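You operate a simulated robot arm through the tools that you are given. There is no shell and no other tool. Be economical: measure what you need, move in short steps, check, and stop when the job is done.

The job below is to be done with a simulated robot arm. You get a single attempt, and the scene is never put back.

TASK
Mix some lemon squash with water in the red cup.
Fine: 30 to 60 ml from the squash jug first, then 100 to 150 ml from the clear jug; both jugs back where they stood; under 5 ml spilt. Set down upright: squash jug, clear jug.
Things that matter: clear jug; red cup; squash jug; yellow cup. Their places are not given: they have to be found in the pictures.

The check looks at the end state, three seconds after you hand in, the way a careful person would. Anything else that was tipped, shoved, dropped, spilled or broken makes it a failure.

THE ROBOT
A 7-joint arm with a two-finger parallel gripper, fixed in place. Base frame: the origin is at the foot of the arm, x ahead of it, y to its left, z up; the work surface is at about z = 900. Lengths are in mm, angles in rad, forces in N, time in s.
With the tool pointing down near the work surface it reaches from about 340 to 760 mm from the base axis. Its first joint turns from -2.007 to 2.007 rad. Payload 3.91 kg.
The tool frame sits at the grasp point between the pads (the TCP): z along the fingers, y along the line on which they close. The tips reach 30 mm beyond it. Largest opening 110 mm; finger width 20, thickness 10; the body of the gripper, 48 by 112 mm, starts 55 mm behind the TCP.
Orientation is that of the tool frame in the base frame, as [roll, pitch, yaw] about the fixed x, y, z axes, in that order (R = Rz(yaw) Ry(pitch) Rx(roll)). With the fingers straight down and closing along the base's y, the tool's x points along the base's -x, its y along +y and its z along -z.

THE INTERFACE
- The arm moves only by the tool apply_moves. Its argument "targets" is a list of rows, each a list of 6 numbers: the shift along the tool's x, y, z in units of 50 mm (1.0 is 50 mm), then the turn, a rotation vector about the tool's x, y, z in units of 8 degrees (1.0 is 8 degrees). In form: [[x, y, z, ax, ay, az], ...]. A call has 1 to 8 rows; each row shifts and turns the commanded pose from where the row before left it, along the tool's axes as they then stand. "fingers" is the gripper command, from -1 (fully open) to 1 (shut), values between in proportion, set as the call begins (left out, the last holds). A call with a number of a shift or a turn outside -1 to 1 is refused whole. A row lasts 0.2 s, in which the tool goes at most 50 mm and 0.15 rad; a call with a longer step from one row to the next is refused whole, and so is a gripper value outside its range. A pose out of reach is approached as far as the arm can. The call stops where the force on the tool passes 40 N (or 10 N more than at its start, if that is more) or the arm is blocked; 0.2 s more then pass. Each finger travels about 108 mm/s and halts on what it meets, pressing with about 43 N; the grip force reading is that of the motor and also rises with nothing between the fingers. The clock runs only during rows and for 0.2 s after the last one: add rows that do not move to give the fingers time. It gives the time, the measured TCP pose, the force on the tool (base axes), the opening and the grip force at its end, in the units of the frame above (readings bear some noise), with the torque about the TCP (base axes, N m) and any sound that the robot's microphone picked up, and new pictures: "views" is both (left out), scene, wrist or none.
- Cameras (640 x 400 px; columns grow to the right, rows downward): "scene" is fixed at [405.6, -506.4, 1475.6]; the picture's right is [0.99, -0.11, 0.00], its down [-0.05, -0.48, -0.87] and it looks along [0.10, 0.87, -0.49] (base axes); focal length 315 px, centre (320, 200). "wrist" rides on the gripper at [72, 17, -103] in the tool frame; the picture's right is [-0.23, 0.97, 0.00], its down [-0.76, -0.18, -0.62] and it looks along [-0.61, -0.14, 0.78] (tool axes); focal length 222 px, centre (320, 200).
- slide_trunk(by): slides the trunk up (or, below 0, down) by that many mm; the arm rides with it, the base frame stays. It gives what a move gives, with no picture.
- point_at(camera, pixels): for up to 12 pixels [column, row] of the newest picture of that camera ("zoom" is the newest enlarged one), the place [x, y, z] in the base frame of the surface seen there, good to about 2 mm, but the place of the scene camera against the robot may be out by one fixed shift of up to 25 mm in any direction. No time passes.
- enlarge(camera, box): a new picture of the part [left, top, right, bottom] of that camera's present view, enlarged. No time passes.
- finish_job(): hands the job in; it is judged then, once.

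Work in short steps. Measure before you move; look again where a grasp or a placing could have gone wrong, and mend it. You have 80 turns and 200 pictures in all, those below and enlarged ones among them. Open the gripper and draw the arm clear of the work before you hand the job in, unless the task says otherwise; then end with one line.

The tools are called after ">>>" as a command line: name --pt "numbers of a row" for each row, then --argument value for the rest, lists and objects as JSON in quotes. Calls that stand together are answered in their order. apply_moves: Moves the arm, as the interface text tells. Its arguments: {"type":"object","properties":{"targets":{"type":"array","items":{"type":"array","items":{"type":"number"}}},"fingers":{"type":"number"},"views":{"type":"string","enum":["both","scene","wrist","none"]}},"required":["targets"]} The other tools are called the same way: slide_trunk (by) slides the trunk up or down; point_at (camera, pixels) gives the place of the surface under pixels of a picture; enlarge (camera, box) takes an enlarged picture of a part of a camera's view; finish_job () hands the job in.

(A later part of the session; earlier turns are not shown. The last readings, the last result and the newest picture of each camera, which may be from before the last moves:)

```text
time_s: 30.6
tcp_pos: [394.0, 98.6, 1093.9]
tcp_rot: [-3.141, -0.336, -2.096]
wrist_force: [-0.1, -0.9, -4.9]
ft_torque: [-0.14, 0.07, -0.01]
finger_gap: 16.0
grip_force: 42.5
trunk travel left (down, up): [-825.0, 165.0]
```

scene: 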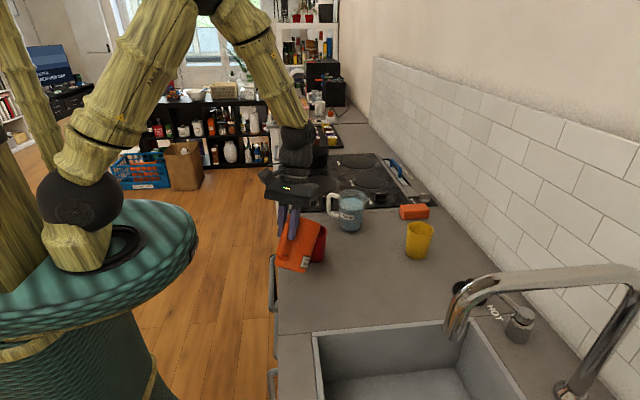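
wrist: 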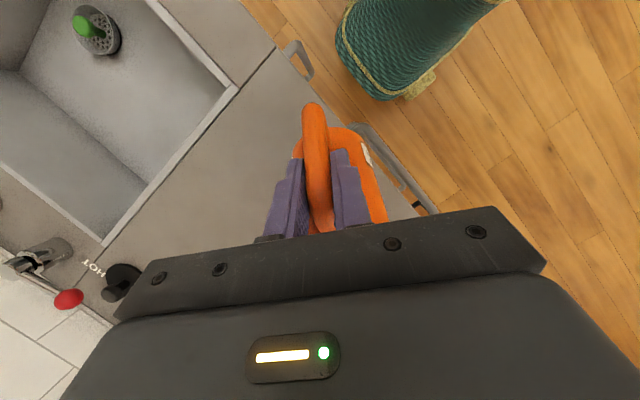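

Weight now averages about 5.2 N against about 5.8 N earlier, so some may have poured. I'll un-tilt and look into the cup from a bit higher.

>>> apply_moves --pt "0 0 0 0 -0.6 0" --pt "0 0 0 0 -0.6 0" --pt "0 0 0 0 -0.6 0" --pt "0 -0.2 -0.6 0 0 0" --pt "0 -0.5 -0.7 0 0 0" --pt "0 -0.7 -0.5 0 0 0" --pt "0 -0.8 -0.2 0 0 0" --pt "0 -0.5 0 0 0 0" --views "both"

>>> enlarge --camera "wrist" --box '[380, 120, 470, 200]'

```text
time_s: 32.4
tcp_pos: [515.2, 37.4, 1193.5]
tcp_rot: [3.14, -0.089, -2.094]
wrist_force: [-0.4, -1.4, -6.0]
ft_torque: [-0.22, 0.13, -0.02]
finger_gap: 15.5
grip_force: 43.2
trunk travel left (down, up): [-825.0, 165.0]
```

scene: 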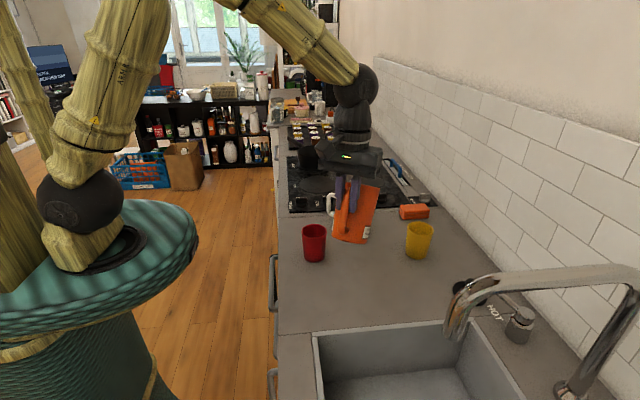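
wrist: 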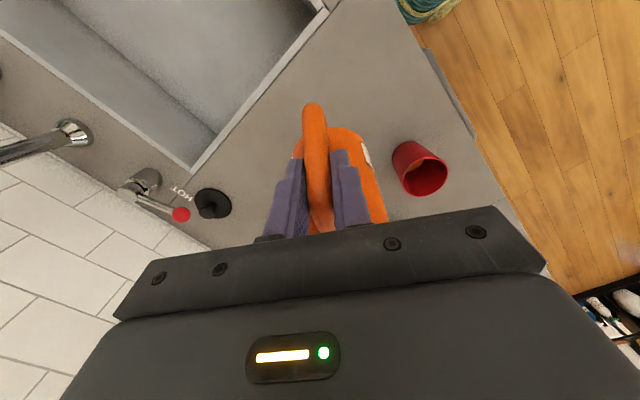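

```text
5.00 times, centred on (425, 160) of wrist
```

zoom: 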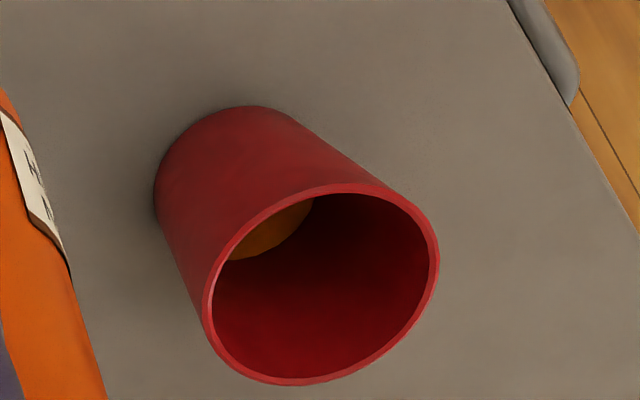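

There is squash in the cup, at about (275,230) in the zoom. I'll measure its level and the rim.

>>> point_at --camera "zoom" --pixels '[[275, 228], [260, 240], [290, 220], [300, 208], [245, 252], [280, 240], [265, 252], [210, 290], [435, 250], [270, 380], [340, 187], [230, 250]]'

>>> point_at --camera "scene" --pixels '[[340, 270], [300, 280], [330, 250], [314, 259]]'

```text
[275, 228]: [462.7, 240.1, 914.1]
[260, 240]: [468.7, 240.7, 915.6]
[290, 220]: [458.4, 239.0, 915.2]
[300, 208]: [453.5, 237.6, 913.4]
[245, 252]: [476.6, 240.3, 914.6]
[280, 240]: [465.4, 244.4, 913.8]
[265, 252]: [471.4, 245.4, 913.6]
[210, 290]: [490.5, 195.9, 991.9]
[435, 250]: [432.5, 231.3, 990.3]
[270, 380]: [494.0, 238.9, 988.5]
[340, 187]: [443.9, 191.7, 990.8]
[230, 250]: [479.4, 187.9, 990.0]
```

```text
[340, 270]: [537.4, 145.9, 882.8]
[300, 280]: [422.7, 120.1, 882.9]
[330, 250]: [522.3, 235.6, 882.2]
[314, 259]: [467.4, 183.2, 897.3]
```

The level is about 914 with the floor at about 906, so roughly 17 ml is in and none is spilt. I'm aiming for z≈925, so I'll return and tilt to about 45.2°, with the lip nudged 6 mm forward.

>>> apply_moves --pt "0 0.5 0 0 0 0" --pt "0 0.8 0.2 0 0 0" --pt "0 0.7 0.5 0 0 0" --pt "0 0.5 0.7 0 0 0" --pt "-0.06 0.2 0.6 0 0 0" --pt "-0.06 0 0 0 0.5 0" --pt "0 0 0 0 0.6 0" --pt "0 0 0 0 0.4 0" --views "none"

>>> apply_moves --pt "0 0 0 0 0.3 0" --pt "0 0 0 0 0.2 0" --pt "0 0 0 0 0.15 0" --pt "0 0 0 0 0 0" --pt "0 0 0 0 0 0" --pt "0 0 0 0 0 0" --pt "0 0 0 0 0 0" --pt "0 0 0 0 0 0" --views "none"

>>> apply_moves --pt "0 0 0 0 0 0" --pt "0 0 0 0 0 0" --pt "0 0 0 0 0 0" --pt "0 0 0 0 0 0" --views "none"

>>> apply_moves --pt "0 0 0 0 -0.7 0" --pt "0 0 0 0 -0.7 0" --pt "0 0 0 0 -0.75 0" --pt "0.06 -0.2 -0.6 0 0 0" --pt "0.06 -0.5 -0.7 0 0 0" --pt "0 -0.7 -0.5 0 0 0" --pt "0 -0.8 -0.2 0 0 0" --pt "0 -0.5 0 0 0 0" --views "both"

>>> enlarge --camera "wrist" --box '[380, 120, 470, 200]'

>>> point_at --camera "zoom" --pixels '[[275, 228], [260, 240], [290, 220], [300, 208], [245, 252], [280, 240], [265, 252], [300, 230], [290, 250], [310, 220], [270, 260], [300, 245]]'

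```text
time_s: 34.2
tcp_pos: [397.0, 104.1, 1091.9]
tcp_rot: [3.14, -0.297, -2.094]
wrist_force: [-0.3, 0.1, -6.1]
ft_torque: [-0.16, 0.06, 0.0]
finger_gap: 15.5
grip_force: 43.0
trunk travel left (down, up): [-825.0, 165.0]
```

```text
time_s: 36.0
tcp_pos: [397.8, 103.8, 1091.9]
tcp_rot: [3.141, -0.387, -2.095]
wrist_force: [-0.6, -0.3, -5.1]
ft_torque: [-0.09, 0.09, -0.04]
finger_gap: 15.8
grip_force: 42.6
trunk travel left (down, up): [-825.0, 165.0]
```

```text
time_s: 37.0
tcp_pos: [397.9, 103.8, 1093.0]
tcp_rot: [-3.141, -0.388, -2.096]
wrist_force: [-1.0, -0.5, -5.7]
ft_torque: [-0.14, 0.09, -0.03]
finger_gap: 15.6
grip_force: 43.1
trunk travel left (down, up): [-825.0, 165.0]
```

```text
time_s: 38.8
tcp_pos: [516.0, 38.4, 1193.0]
tcp_rot: [3.139, -0.088, -2.092]
wrist_force: [-0.3, 0.6, -4.9]
ft_torque: [-0.18, 0.14, 0.07]
finger_gap: 15.7
grip_force: 43.1
trunk travel left (down, up): [-825.0, 165.0]
```

scene: 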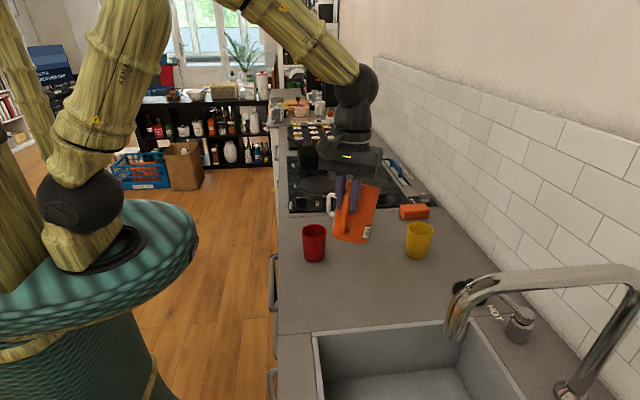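
wrist: 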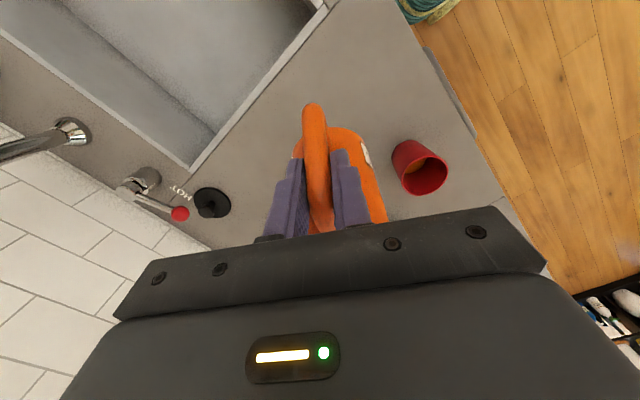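

```text
5.00 times, centred on (425, 160) of wrist
```

zoom: 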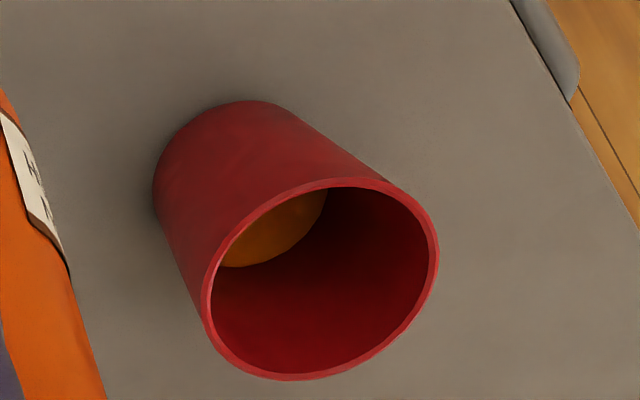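

```text
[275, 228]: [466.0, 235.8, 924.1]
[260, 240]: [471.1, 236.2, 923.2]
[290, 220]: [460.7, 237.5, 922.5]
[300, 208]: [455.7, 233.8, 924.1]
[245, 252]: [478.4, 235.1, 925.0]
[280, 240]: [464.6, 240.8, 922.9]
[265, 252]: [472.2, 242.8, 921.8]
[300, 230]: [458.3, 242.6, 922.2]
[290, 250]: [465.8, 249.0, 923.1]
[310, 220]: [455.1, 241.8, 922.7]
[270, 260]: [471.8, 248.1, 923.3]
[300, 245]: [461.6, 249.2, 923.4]
```

The level is now 923 with the floor at about 906, so about 41 ml has been poured. That's in range and nothing is spilt. I'll bring the jug upright and yaw back to the original heading.

>>> apply_moves --pt "0 0 0 0 -0.3 0" --pt "0 0 0 0 -0.6 0" --pt "0 0 0 0 -0.6 0" --pt "0 0 0 0 -0.6 0" --pt "0 0 0 0 -0.6 0" --pt "0 0 0 0 -0.5 0" --pt "0 0 0 0 -0.3 0" --views "none"

>>> apply_moves --pt "0 0 0 0.15 0 0.36" --pt "0 0 0 0.3 0 0.71" --pt "0 0 0 0.3 0 0.71" --pt "0 0 0 0.3 0 0.71" --pt "0 0 0 0.2 0 0.45" --pt "0 0 0 0.12 0 0.28" --pt "0 0 0 0 0 0" --views "both"

```text
time_s: 40.4
tcp_pos: [515.4, 38.5, 1193.8]
tcp_rot: [-3.141, 0.403, -2.095]
wrist_force: [-0.2, -0.4, -5.7]
ft_torque: [-0.3, 0.17, 0.0]
finger_gap: 15.6
grip_force: 42.8
trunk travel left (down, up): [-825.0, 165.0]
```

```text
time_s: 42.0
tcp_pos: [517.1, 38.0, 1193.4]
tcp_rot: [-3.141, 0.4, -2.584]
wrist_force: [0.2, 0.3, -5.3]
ft_torque: [-0.19, 0.31, 0.02]
finger_gap: 15.3
grip_force: 43.6
trunk travel left (down, up): [-825.0, 165.0]
```

scene: 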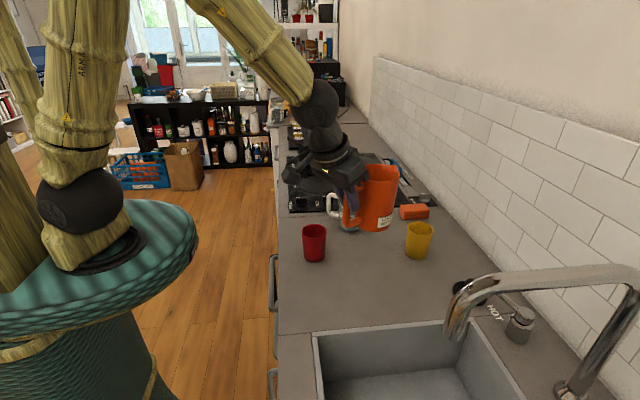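
wrist: 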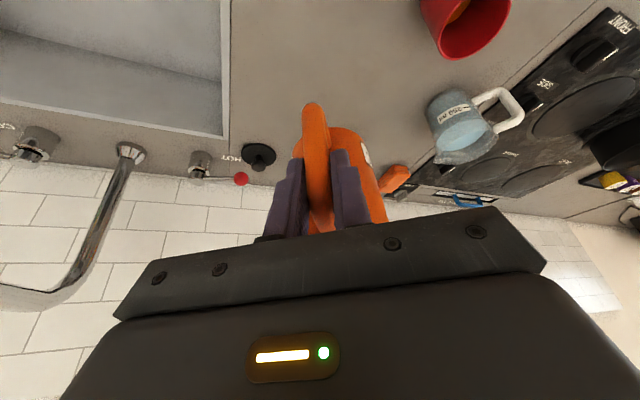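

Before setting down I'll measure the held handle relative to the TCP (pixels around (314,110–200)).

>>> point_at --camera "wrist" --pixels '[[313, 108], [314, 130], [316, 170], [305, 150], [326, 150], [368, 190]]'

>>> enlarge --camera "scene" --box '[330, 140, 430, 250]'

```text
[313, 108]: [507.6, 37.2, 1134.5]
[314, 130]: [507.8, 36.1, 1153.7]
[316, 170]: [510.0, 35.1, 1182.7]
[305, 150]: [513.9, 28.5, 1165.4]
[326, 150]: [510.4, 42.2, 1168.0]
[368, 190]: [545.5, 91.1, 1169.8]
```

```text
3.64 times, centred on (380, 195) of scene
```

zoom: 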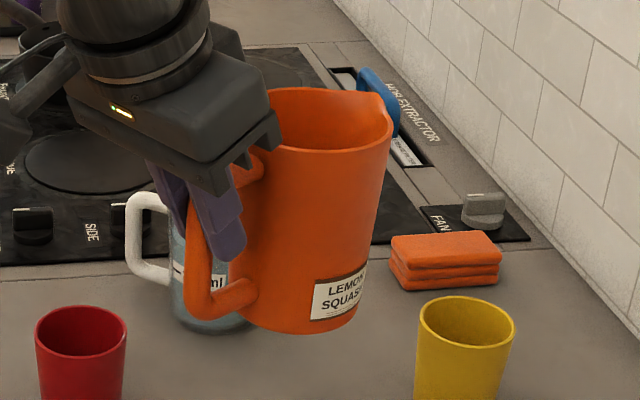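

The set-down TCP should be about (529.7,22.2) at z≈995. I'll descend to z≈1030 first.

>>> apply_moves --pt "0.1 -0.03 0.25 0 0 0" --pt "0.2 -0.07 0.5 0 0 0" --pt "0.22 -0.07 0.53 0 0 0" --pt "0.22 -0.07 0.53 0 0 0" --pt "0.22 -0.07 0.53 0 0 0" --pt "0.16 -0.05 0.4 0 0 0" --pt "0.116 -0.042 0.29 0 0 0" --pt "0 0 0 0 0 0" --views "both"

>>> point_at --camera "wrist" --pixels '[[313, 108], [314, 130], [316, 170]]'

```text
time_s: 43.8
tcp_pos: [527.4, 22.7, 1028.4]
tcp_rot: [-3.141, 0.401, -2.584]
wrist_force: [0.0, -0.3, -4.1]
ft_torque: [-0.18, 0.34, 0.02]
finger_gap: 15.8
grip_force: 43.2
trunk travel left (down, up): [-825.0, 165.0]
```

scene: 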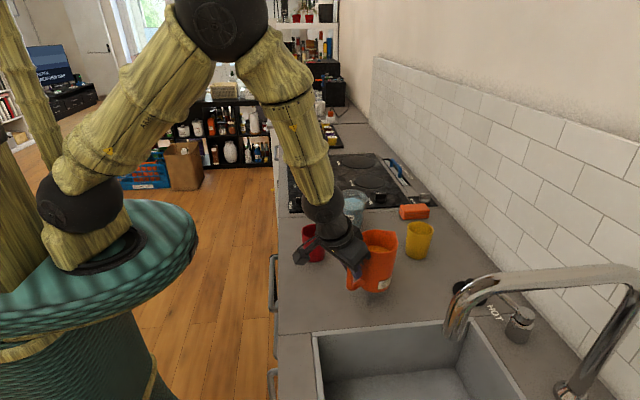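
wrist: 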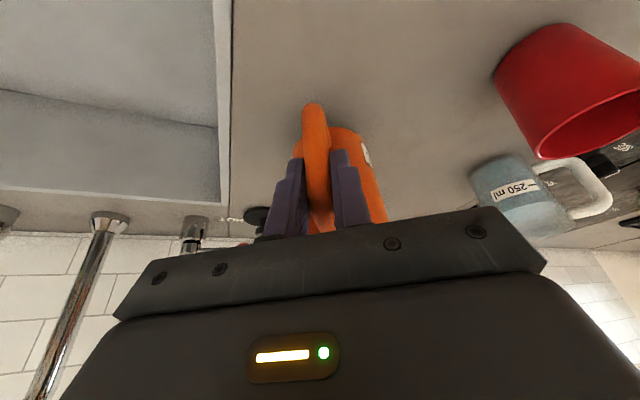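

```text
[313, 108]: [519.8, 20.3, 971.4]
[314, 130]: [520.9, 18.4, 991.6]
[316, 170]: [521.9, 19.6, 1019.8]
```

The handle sits at (520.5,19.4), matching its original place. I'll lower 29 mm, then creep.

>>> apply_moves --pt "0.08 0 0.18 0 0 0" --pt "0.08 0 0.19 0 0 0" --pt "0.04 0 0.1 0 0 0" --pt "0.025 0 0.06 0 0 0" --pt "0 0 0 0 0 0" --views "none"

>>> apply_moves --pt "0.008 0 0.018 0 0 0" --pt "0.008 0 0.018 0 0 0" --pt "0 0 0 0 0 0" --views "none"

>>> apply_moves --pt "0.008 0 0.018 0 0 0" --pt "0.008 0 0.018 0 0 0" --pt "0 0 0 0 0 0" --views "both"

>>> enlarge --camera "scene" --box '[280, 170, 460, 310]'

```text
time_s: 45.0
tcp_pos: [528.2, 22.2, 999.6]
tcp_rot: [3.141, 0.401, -2.584]
wrist_force: [-0.9, 0.4, -5.2]
ft_torque: [-0.18, 0.31, -0.04]
finger_gap: 15.8
grip_force: 43.5
trunk travel left (down, up): [-825.0, 165.0]
```

```text
time_s: 45.8
tcp_pos: [528.1, 22.6, 997.8]
tcp_rot: [3.141, 0.401, -2.583]
wrist_force: [0.0, 0.0, -5.6]
ft_torque: [-0.22, 0.29, -0.02]
finger_gap: 15.9
grip_force: 42.8
trunk travel left (down, up): [-825.0, 165.0]
```

```text
time_s: 46.6
tcp_pos: [529.5, 23.0, 996.8]
tcp_rot: [3.14, 0.402, -2.583]
wrist_force: [0.0, -0.4, -4.6]
ft_torque: [-0.17, 0.25, -0.02]
finger_gap: 15.4
grip_force: 43.1
trunk travel left (down, up): [-825.0, 165.0]
```

scene: 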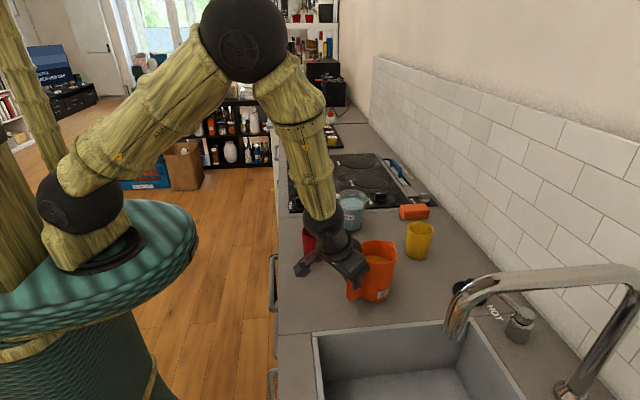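
wrist: 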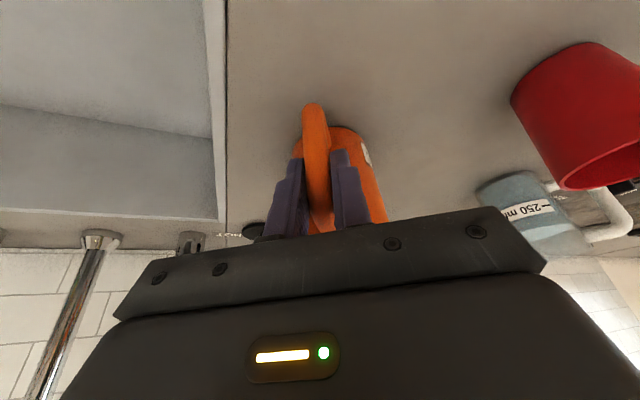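

```text
2.86 times, centred on (370, 240) of scene
```

zoom: 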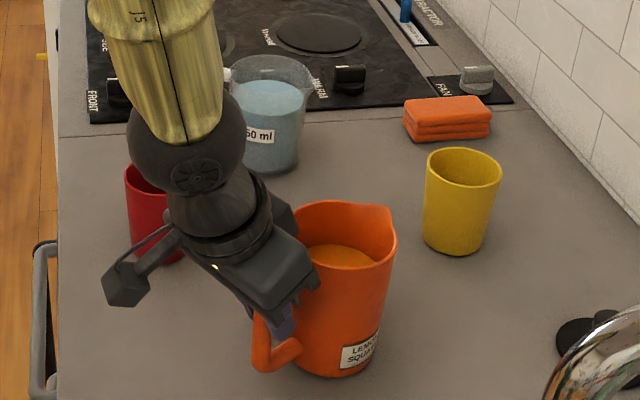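

It's nearly in contact, with the base at the same place as originally. I'll creep down until the weight comes off.

>>> apply_moves --pt "0.01 0 0.022 0 0 0" --pt "0 0 0 0 0 0" --pt "0 0 0 0 0 0" --views "none"

>>> apply_moves --pt "0.01 0 0.022 0 0 0" --pt "0 0 0 0 0 0" --pt "0 0 0 0 0 0" --views "none"

>>> apply_moves --pt "0.01 0 0.022 0 0 0" --pt "0 0 0 0 0 0" --pt "0 0 0 0 0 0" --views "none"

```text
time_s: 47.4
tcp_pos: [528.5, 22.5, 996.7]
tcp_rot: [3.141, 0.404, -2.582]
wrist_force: [-0.8, 0.0, 3.8]
ft_torque: [0.43, -0.63, 0.02]
finger_gap: 15.7
grip_force: 43.3
trunk travel left (down, up): [-825.0, 165.0]
```

```text
time_s: 48.2
tcp_pos: [527.8, 21.8, 996.1]
tcp_rot: [-3.139, 0.403, -2.584]
wrist_force: [-1.1, -2.5, 10.7]
ft_torque: [0.75, -1.16, -0.03]
finger_gap: 15.8
grip_force: 43.2
trunk travel left (down, up): [-825.0, 165.0]
```

```text
time_s: 49.0
tcp_pos: [527.2, 21.8, 994.6]
tcp_rot: [-3.138, 0.405, -2.582]
wrist_force: [-1.0, -1.6, 24.0]
ft_torque: [0.58, -0.71, -0.03]
finger_gap: 15.8
grip_force: 43.0
trunk travel left (down, up): [-825.0, 165.0]
```

It's seated and now pressing at 24 N. I'll ease back about 2 mm and open the fingers to about 44 mm.

>>> apply_moves --pt "-0.016 0 -0.036 0 0 0" --pt "0 0 0 0 0 0" --views "none"

>>> apply_moves --pt "0 0 0 0 0 0" --pt "0 0 0 0 0 0" --pt "0 0 0 0 0 0" --fingers 0.2 --views "both"

>>> enlarge --camera "scene" --box '[280, 170, 460, 310]'

```text
time_s: 49.6
tcp_pos: [528.4, 22.6, 995.7]
tcp_rot: [-3.14, 0.4, -2.586]
wrist_force: [1.7, -1.4, 10.5]
ft_torque: [0.66, -1.07, -0.13]
finger_gap: 15.7
grip_force: 42.6
trunk travel left (down, up): [-825.0, 165.0]
```

```text
time_s: 50.4
tcp_pos: [527.5, 23.1, 996.2]
tcp_rot: [-3.14, 0.401, -2.583]
wrist_force: [-0.6, 0.1, 0.0]
ft_torque: [0.0, 0.03, -0.02]
finger_gap: 44.3
grip_force: 0.0
trunk travel left (down, up): [-825.0, 165.0]
```

scene: 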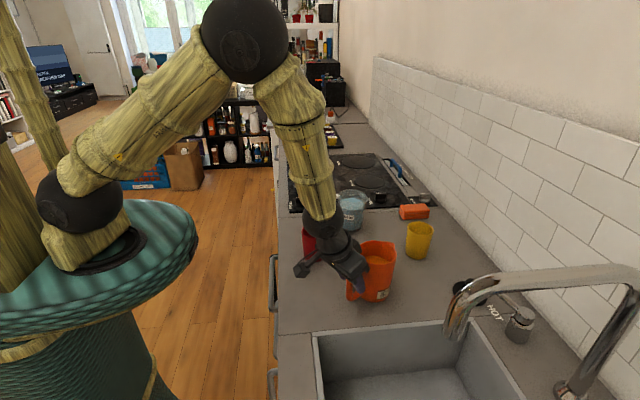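
wrist: 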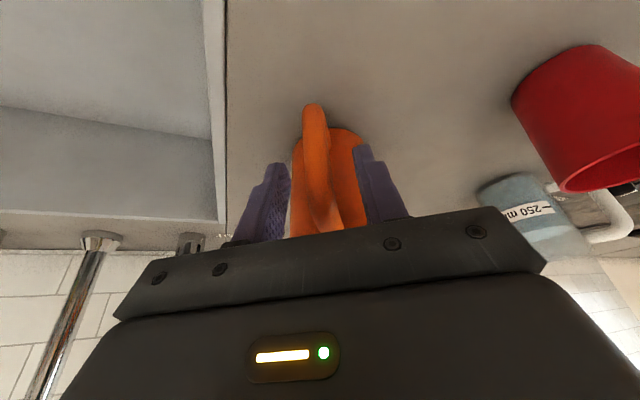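

```text
2.86 times, centred on (370, 240) of scene
```

zoom: 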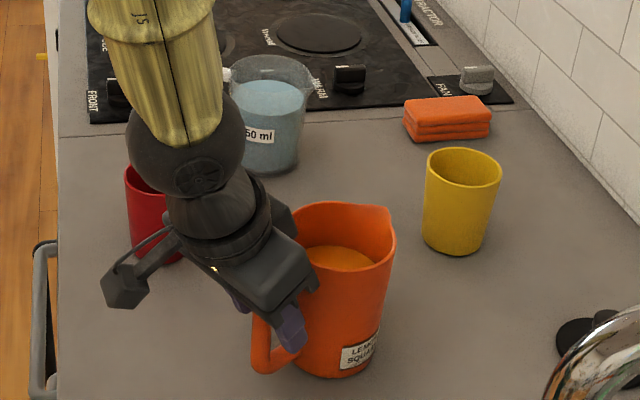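

The squash jug is standing free in its place. I'll retreat along the tool axis, rise, and yaw toward the clear jug's handle heading of about −36°.

>>> apply_moves --pt "0 0 -0.5 0 0 0" --pt "0 0 -0.9 0 0 0" --pt "0 0 -1 0 0 0" --pt "-0.28 0 -0.8 0 0 0" --pt "-0.28 0 -0.7 0 0 0" --views "none"

>>> apply_moves --pt "0 0 0 0.369 0 0.87" --pt "0 0 0 0.369 0 0.87" --pt "0 0 0 0.369 0 0.87" --pt "0 0 0 0.369 0 0.87" --pt "0 0 0 0.369 0 0.87" --pt "0 0 0 0.369 0 0.87" --pt "0 0 0 0.369 0 0.87" --pt "0 0 0 0.369 0 0.87" --views "both"

```text
time_s: 51.6
tcp_pos: [483.9, -4.1, 1187.6]
tcp_rot: [-3.141, 0.402, -2.581]
wrist_force: [-0.6, 0.2, 0.4]
ft_torque: [0.01, -0.04, -0.04]
finger_gap: 43.9
grip_force: 0.0
trunk travel left (down, up): [-825.0, 165.0]
```

```text
time_s: 53.4
tcp_pos: [484.3, -4.3, 1185.3]
tcp_rot: [3.139, 0.404, 2.642]
wrist_force: [0.5, -0.2, -0.3]
ft_torque: [0.01, -0.03, 0.01]
finger_gap: 43.9
grip_force: 0.0
trunk travel left (down, up): [-825.0, 165.0]
```

scene: 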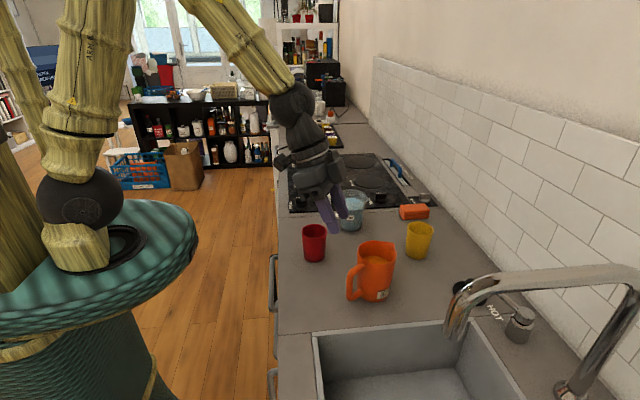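
wrist: 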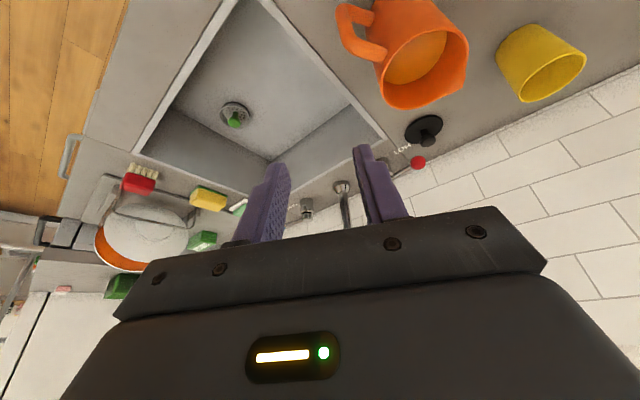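

The arm is clear. I'll cross over at z≈1170 to behind the clear jug's handle.

>>> apply_moves --pt "0.417 0.749 -0.144 0 0 0" --pt "0.417 0.749 -0.144 0 0 0" --pt "0.417 0.749 -0.144 0 0 0" --pt "0.417 0.749 -0.144 0 0 0" --pt "0.417 0.749 -0.144 0 0 0" --pt "0.417 0.749 -0.144 0 0 0" --pt "0.417 0.749 -0.144 0 0 0" --pt "0.417 0.749 -0.144 0 0 0" --views "none"

>>> apply_moves --pt "0.417 0.749 -0.144 0 0 0" --pt "0.417 0.749 -0.144 0 0 0" --pt "0 0 0 0.369 0 0.87" --pt "0 0 0 0 0 0" --views "both"

```text
time_s: 55.2
tcp_pos: [475.4, 346.0, 1173.1]
tcp_rot: [3.141, 0.402, 2.648]
wrist_force: [0.0, 0.5, -0.3]
ft_torque: [-0.02, 0.02, 0.03]
finger_gap: 44.3
grip_force: 0.1
trunk travel left (down, up): [-825.0, 165.0]
```

```text
time_s: 56.2
tcp_pos: [470.5, 431.4, 1170.6]
tcp_rot: [3.141, 0.4, 2.512]
wrist_force: [0.7, -0.1, 0.8]
ft_torque: [-0.02, 0.02, -0.01]
finger_gap: 43.9
grip_force: 0.1
trunk travel left (down, up): [-825.0, 165.0]
```

scene: 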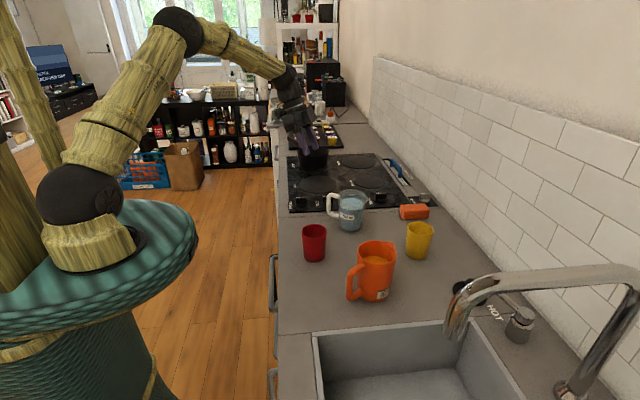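
wrist: 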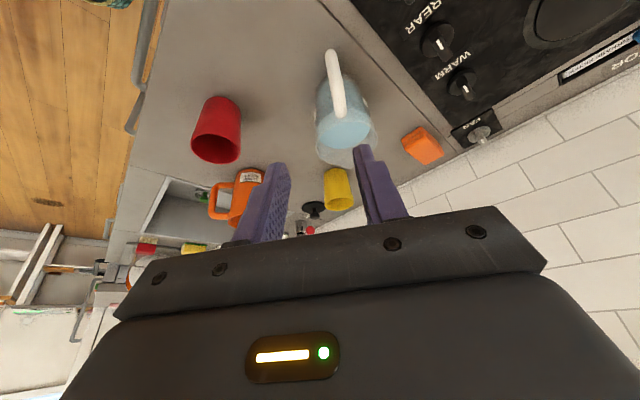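

The handle is well aligned at (335,85) in the wrist view. I'll enlarge and measure it, along with the jug rim and water level.

>>> enlarge --camera "wrist" --box '[290, 40, 400, 175]'

>>> point_at --camera "wrist" --pixels '[[332, 52], [333, 62], [335, 75], [338, 95], [340, 108], [341, 116], [345, 140], [335, 130], [316, 110], [375, 130], [345, 165], [355, 125]]'

```text
2.96 times, centred on (345, 108) of wrist
```

zoom: 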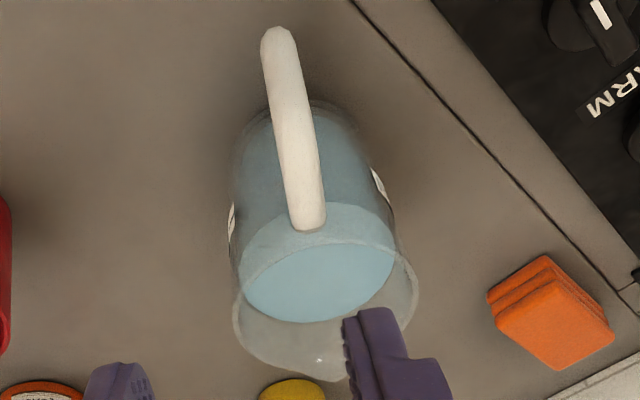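

```text
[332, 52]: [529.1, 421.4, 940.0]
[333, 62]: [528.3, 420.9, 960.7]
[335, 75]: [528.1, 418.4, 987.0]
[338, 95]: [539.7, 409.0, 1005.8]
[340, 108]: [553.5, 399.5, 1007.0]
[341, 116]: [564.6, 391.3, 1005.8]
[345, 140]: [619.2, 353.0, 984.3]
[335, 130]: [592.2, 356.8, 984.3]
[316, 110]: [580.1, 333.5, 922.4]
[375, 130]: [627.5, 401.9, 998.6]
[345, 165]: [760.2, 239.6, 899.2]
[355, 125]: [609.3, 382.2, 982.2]
```

The handle bar's outer face is about (528.3,420.5), the handle plane is at −35.3°, rim z is about 1010 and water z is about 984. I'll approach to about 70 mm short of the grasp at (534,416.5,984).

>>> apply_moves --pt "0.176 0.252 0 0 0 0" --pt "0.176 0.252 0 0 0 0" --pt "0 0 0.6 0 0 0" --pt "0 0 0.7 0 0 0" --pt "0 0 0.7 0 0 0" --pt "0 0 0.5 0 0 0" --pt "0 0 0 0 0 0" --views "wrist"

>>> enlarge --camera "wrist" --box '[220, 80, 420, 250]'

>>> point_at --camera "zoom" --pixels '[[300, 120], [300, 160], [310, 120], [320, 120], [330, 120], [320, 180], [330, 180], [340, 180], [320, 230], [350, 250]]'

```text
time_s: 57.8
tcp_pos: [511.0, 431.9, 1050.0]
tcp_rot: [3.141, 0.402, 2.514]
wrist_force: [0.2, 0.1, 0.1]
ft_torque: [-0.01, -0.02, 0.02]
finger_gap: 44.1
grip_force: 0.0
trunk travel left (down, up): [-825.0, 165.0]
```

wrist: 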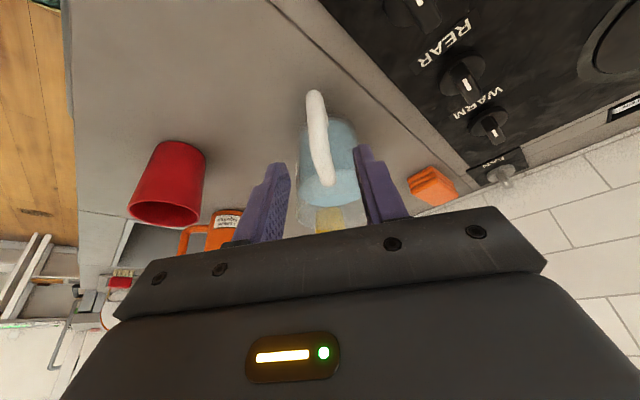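

```text
2.35 times, centred on (320, 165) of wrist
```

zoom: 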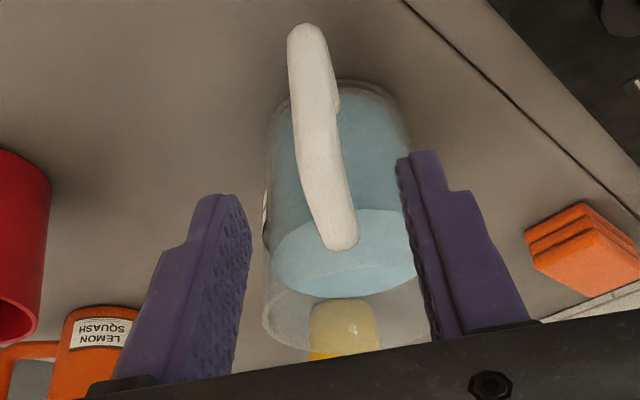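

```text
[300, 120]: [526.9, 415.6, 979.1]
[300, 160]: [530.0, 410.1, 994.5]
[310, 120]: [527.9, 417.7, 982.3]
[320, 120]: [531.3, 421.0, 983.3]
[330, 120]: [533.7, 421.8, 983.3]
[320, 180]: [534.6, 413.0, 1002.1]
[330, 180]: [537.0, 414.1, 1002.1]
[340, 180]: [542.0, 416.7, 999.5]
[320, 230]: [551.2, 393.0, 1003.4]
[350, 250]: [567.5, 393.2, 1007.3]
```

The bar centre is about (534,415.5), exactly along the tool axis. I'll advance 72 mm and close.

>>> apply_moves --pt "0 0 0.5 0 0 0" --pt "0 0 0.5 0 0 0" --pt "0 0 0.44 0 0 0" --pt "0 0 0 0 0 0" --views "wrist"

>>> enlarge --camera "wrist" --box '[220, 80, 420, 250]'

```text
time_s: 58.8
tcp_pos: [534.3, 416.3, 983.1]
tcp_rot: [3.138, 0.402, 2.512]
wrist_force: [0.0, -0.3, -0.1]
ft_torque: [0.01, -0.03, -0.03]
finger_gap: 44.3
grip_force: 0.1
trunk travel left (down, up): [-825.0, 165.0]
```

wrist: 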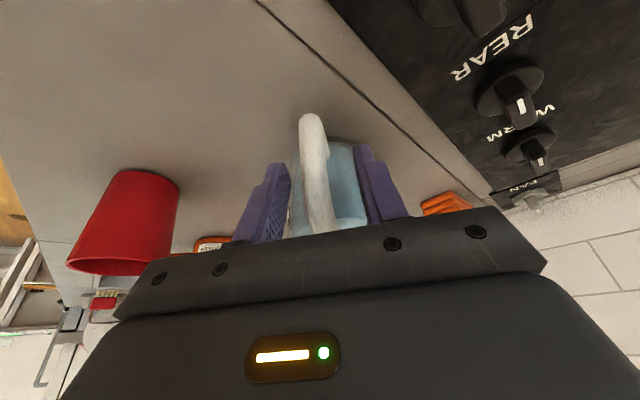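

```text
2.35 times, centred on (320, 165) of wrist
```

zoom: 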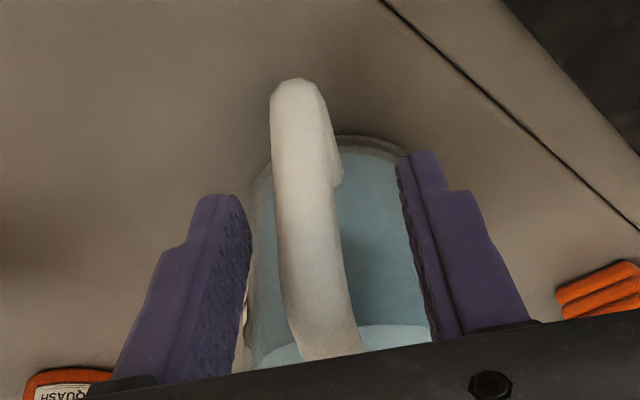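

The fingers straddle the bar. I'll close, then lift slowly 10 mm and check for slip.

>>> apply_moves --pt "0 0 0 0 0 0" --pt "0 0 0 0 0 0" --pt "0 0 0 0 0 0" --pt "0 0 0 0 0 0" --pt "0 0 0 0 0 0" --fingers 1 --views "wrist"

>>> apply_moves --pt "-0.02 0 -0.046 0 0 0" --pt "-0.02 0 -0.046 0 0 0" --pt "-0.02 0 -0.046 0 0 0" --pt "-0.02 0 -0.046 0 0 0" --pt "0 0 0 0 0 0" --views "both"

>>> enlarge --camera "scene" --box '[280, 140, 460, 280]'

```text
time_s: 60.0
tcp_pos: [535.9, 415.2, 983.0]
tcp_rot: [3.141, 0.401, 2.512]
wrist_force: [-0.1, -1.2, -0.4]
ft_torque: [0.14, -0.01, -0.02]
finger_gap: 15.7
grip_force: 43.4
trunk travel left (down, up): [-825.0, 165.0]
```

wrist: 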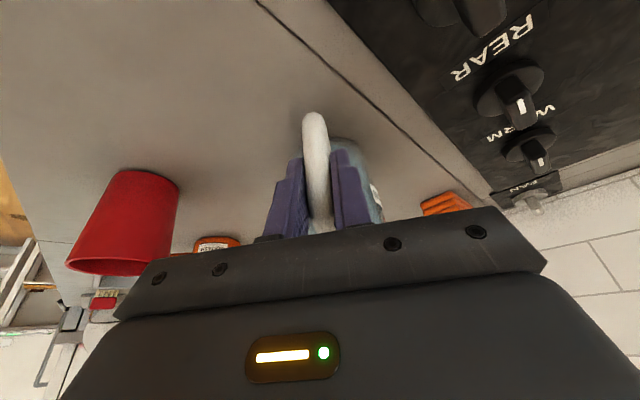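

```text
time_s: 61.2
tcp_pos: [535.3, 414.9, 993.0]
tcp_rot: [-3.141, 0.401, 2.513]
wrist_force: [-0.4, 0.1, -3.9]
ft_torque: [0.22, 0.31, 0.05]
finger_gap: 15.7
grip_force: 43.2
trunk travel left (down, up): [-825.0, 165.0]
```

scene: 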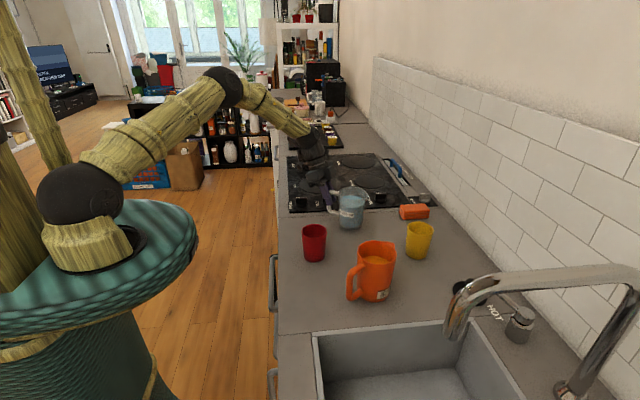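
wrist: 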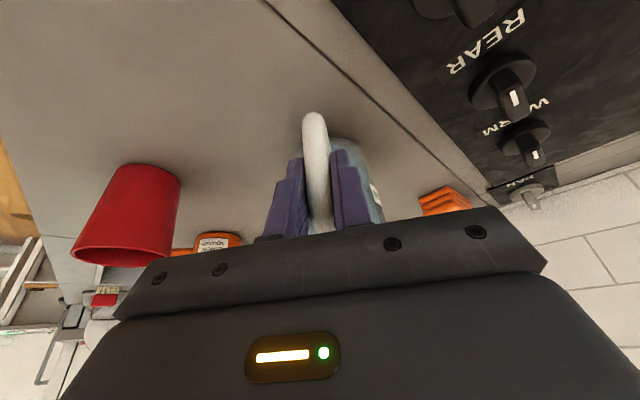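

```text
2.86 times, centred on (370, 210) of scene
```

zoom: 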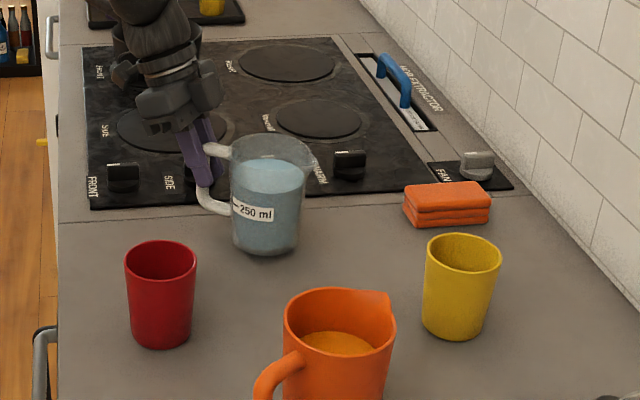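

The clear jug lifted cleanly with no slip (set-down TCP is about (535.3,415,983)). I'll raise it 130 mm, then carry it toward (355,299,1123) for pouring at a −36° heading.

>>> apply_moves --pt "-0.1 0 -0.24 0 0 0" --pt "-0.2 0 -0.48 0 0 0" --pt "-0.22 0 -0.52 0 0 0" --pt "-0.22 0 -0.52 0 0 0" --pt "-0.18 0 -0.4 0 0 0" --pt "-0.1 0 -0.23 0 0 0" --pt "0 0 0 0 0 0" --views "none"

>>> apply_moves --pt "0.09 -0.25 -0.038 0 0 0" --pt "0.2 -0.55 -0.083 0 0 0" --pt "0.24 -0.68 -0.1 0 0 0" --pt "0.24 -0.68 -0.1 0 0 0" --pt "0.24 -0.68 -0.1 0 0 0" --pt "0.2 -0.55 -0.083 0 0 0" --pt "0.15 -0.4 -0.06 0 0 0" --pt "0.07 -0.2 -0.03 0 0 0" --views "both"

```text
time_s: 62.8
tcp_pos: [536.2, 414.5, 1122.9]
tcp_rot: [3.141, 0.4, 2.515]
wrist_force: [-0.2, -0.2, -5.5]
ft_torque: [0.23, 0.34, -0.01]
finger_gap: 15.7
grip_force: 42.8
trunk travel left (down, up): [-825.0, 165.0]
```

```text
time_s: 64.6
tcp_pos: [355.0, 297.1, 1122.6]
tcp_rot: [3.14, 0.401, 2.511]
wrist_force: [-0.4, -0.5, -4.5]
ft_torque: [0.24, 0.31, 0.02]
finger_gap: 15.7
grip_force: 43.2
trunk travel left (down, up): [-825.0, 165.0]
```

scene: 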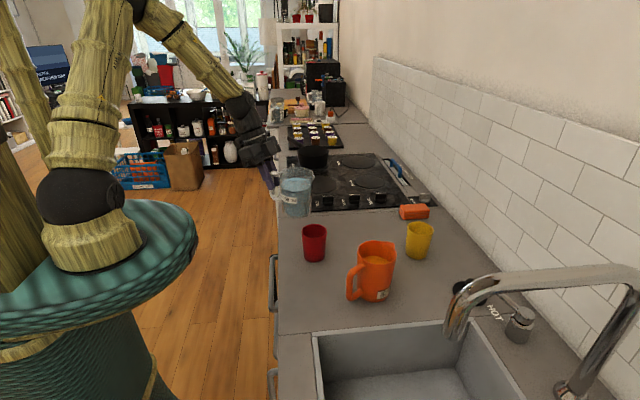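
wrist: 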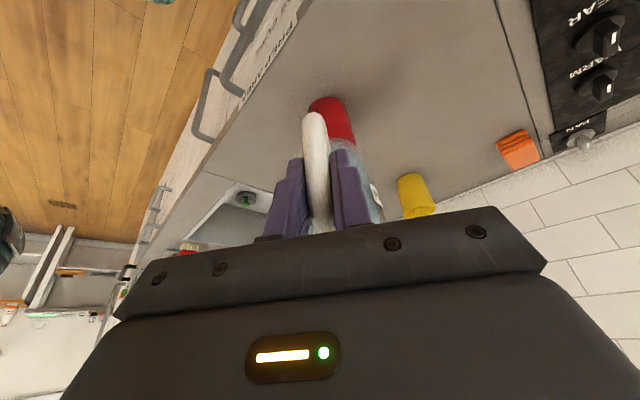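

The jug is in place above the cup. I'll check the lip position against the cup in the scene view.

>>> enlarge --camera "scene" --box '[260, 150, 350, 270]'

>>> point_at --camera "scene" --pixels '[[311, 176], [312, 178], [313, 177], [296, 182], [310, 172], [296, 190], [302, 227], [326, 227], [314, 232], [314, 224]]'

```text
3.33 times, centred on (305, 210) of scene
```

zoom: 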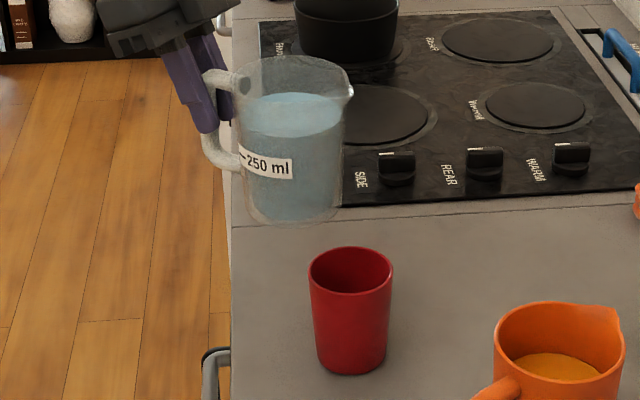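

```text
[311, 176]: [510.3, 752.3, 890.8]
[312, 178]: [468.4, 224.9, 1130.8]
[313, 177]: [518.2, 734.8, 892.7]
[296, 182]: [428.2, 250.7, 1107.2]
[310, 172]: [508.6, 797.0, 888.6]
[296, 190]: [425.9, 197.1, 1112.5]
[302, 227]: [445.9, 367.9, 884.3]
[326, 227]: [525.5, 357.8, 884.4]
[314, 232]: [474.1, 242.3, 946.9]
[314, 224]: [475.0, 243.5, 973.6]
```

The lip is about 127 mm ahead of the TCP as predicted, and the pour threshold should be about 27°. I'll tilt to 20° and lower 22 mm.

>>> apply_moves --pt "0 0 0 0 0.3 0" --pt "0 0 0 0 0.5 0" --pt "0 0 0 0 0.6 0" --pt "0 0 0 0 0.6 0" --pt "0 0 0 0 0.5 0" --pt "-0.05 0 0.22 0 0 0" --pt "0 0 0.22 0 0 0" --pt "0 0 0 0 0 0" --views "scene"

>>> enlarge --camera "scene" --box '[260, 160, 350, 270]'

```text
time_s: 66.4
tcp_pos: [358.6, 297.3, 1099.7]
tcp_rot: [-3.141, 0.05, 2.514]
wrist_force: [1.2, -0.1, -5.6]
ft_torque: [0.19, 0.24, 0.02]
finger_gap: 15.7
grip_force: 43.1
trunk travel left (down, up): [-825.0, 165.0]
```

scene: 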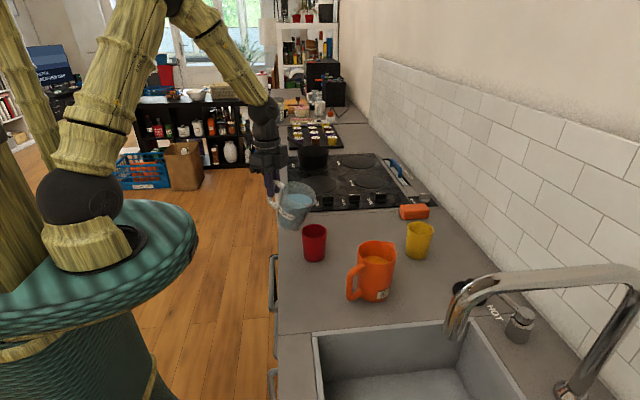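

```text
3.64 times, centred on (305, 215) of scene
```

zoom: 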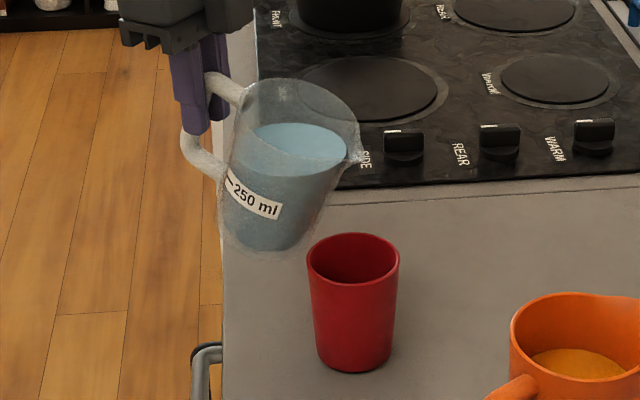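

The lip is centred over the cup column (355 in the zoom). I'll tilt to about 32° slowly, then look.

>>> apply_moves --pt "0 0 0 0 0.4 0" --pt "0 0 0 0 0.4 0" --pt "0 0 0 0 0.3 0" --pt "0 0 0 0 0.2 0" --pt "0 0 0 0 0.2 0" --pt "0 0 0 0 0 0" --pt "0 0 0 0 0 0" --views "scene"

>>> enlarge --camera "scene" --box '[260, 160, 350, 270]'

```text
time_s: 68.0
tcp_pos: [356.8, 297.8, 1099.8]
tcp_rot: [-3.141, -0.156, 2.513]
wrist_force: [-0.7, 0.5, -5.2]
ft_torque: [0.14, 0.2, 0.01]
finger_gap: 15.6
grip_force: 42.5
trunk travel left (down, up): [-825.0, 165.0]
```

scene: 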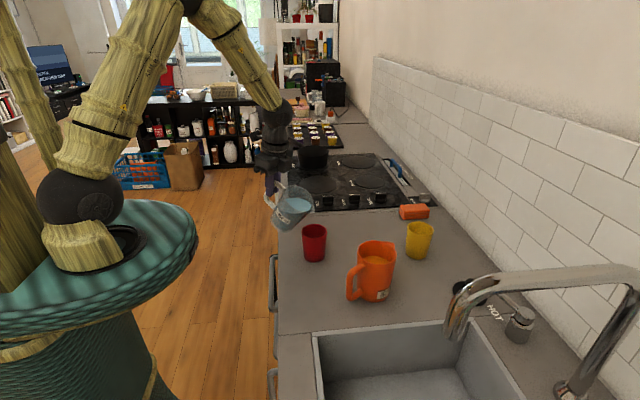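

```text
3.64 times, centred on (305, 215) of scene
```

zoom: 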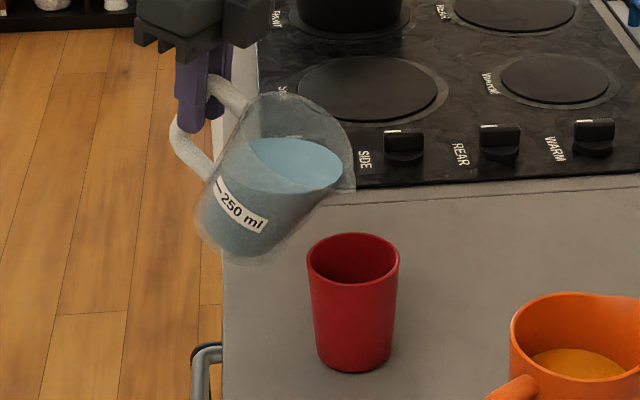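

The water is just reaching the lip. I'll tilt to about 40° and hold.

>>> apply_moves --pt "0 0 0 0 0.3 0" --pt "0 0 0 0 0.25 0" --pt "0 0 0 0 0.25 0" --pt "0 0 0 0 0.2 0" --views "scene"

>>> enlarge --camera "scene" --box '[260, 160, 350, 270]'

>>> apply_moves --pt "0 0 0 0 0 0" --pt "0 0 0 0 0 0" --pt "0 0 0 0 0 0" --pt "0 0 0 0 0 0" --views "scene"

>>> enlarge --camera "scene" --box '[260, 160, 350, 270]'

```text
time_s: 69.0
tcp_pos: [358.1, 296.6, 1100.1]
tcp_rot: [3.14, -0.298, 2.514]
wrist_force: [0.1, -0.6, -5.0]
ft_torque: [0.1, 0.14, 0.03]
finger_gap: 15.8
grip_force: 43.0
trunk travel left (down, up): [-825.0, 165.0]
```

scene: 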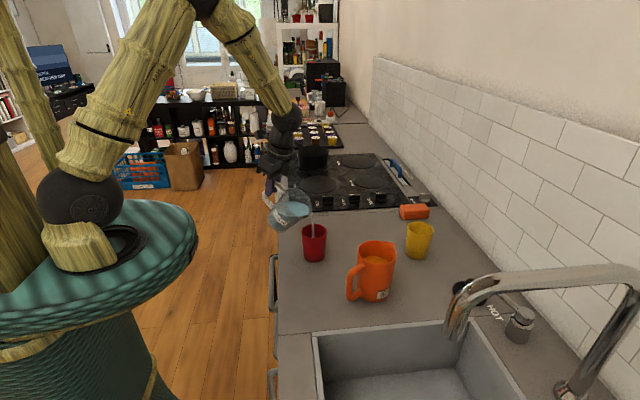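

```text
3.64 times, centred on (305, 215) of scene
```

zoom: 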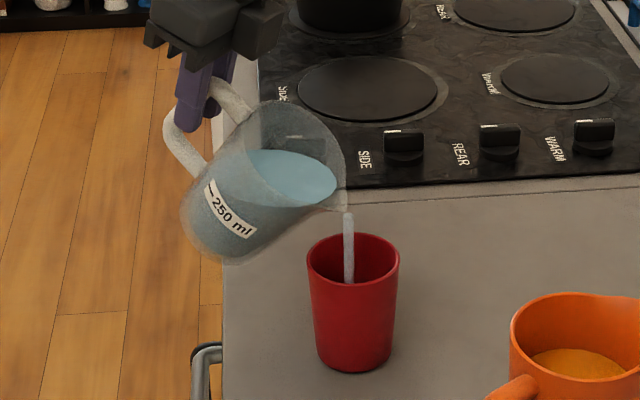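

```text
time_s: 70.0
tcp_pos: [358.2, 296.8, 1098.9]
tcp_rot: [-3.141, -0.297, 2.514]
wrist_force: [-0.8, 0.1, -5.6]
ft_torque: [0.14, 0.14, -0.01]
finger_gap: 15.8
grip_force: 42.9
trunk travel left (down, up): [-825.0, 165.0]
```

scene: 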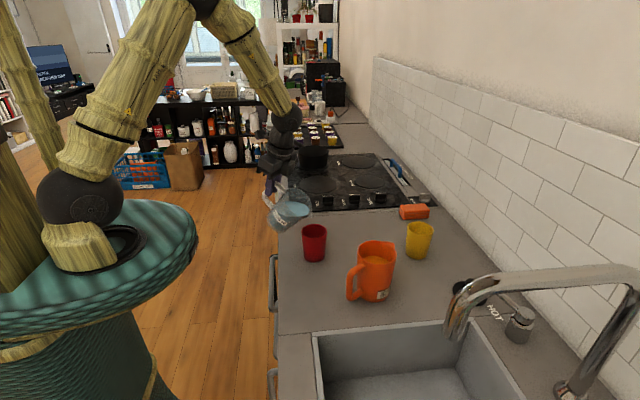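

```text
3.64 times, centred on (305, 215) of scene
```

zoom: 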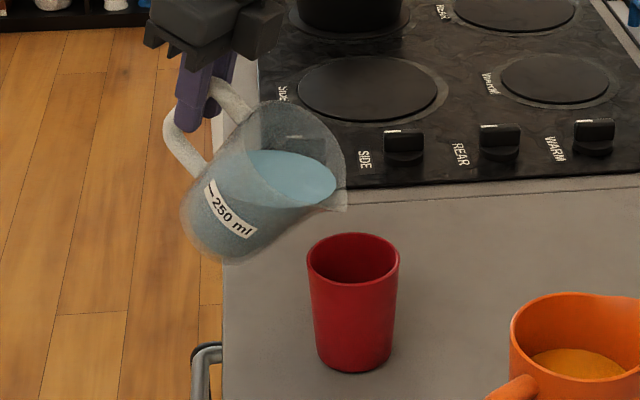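

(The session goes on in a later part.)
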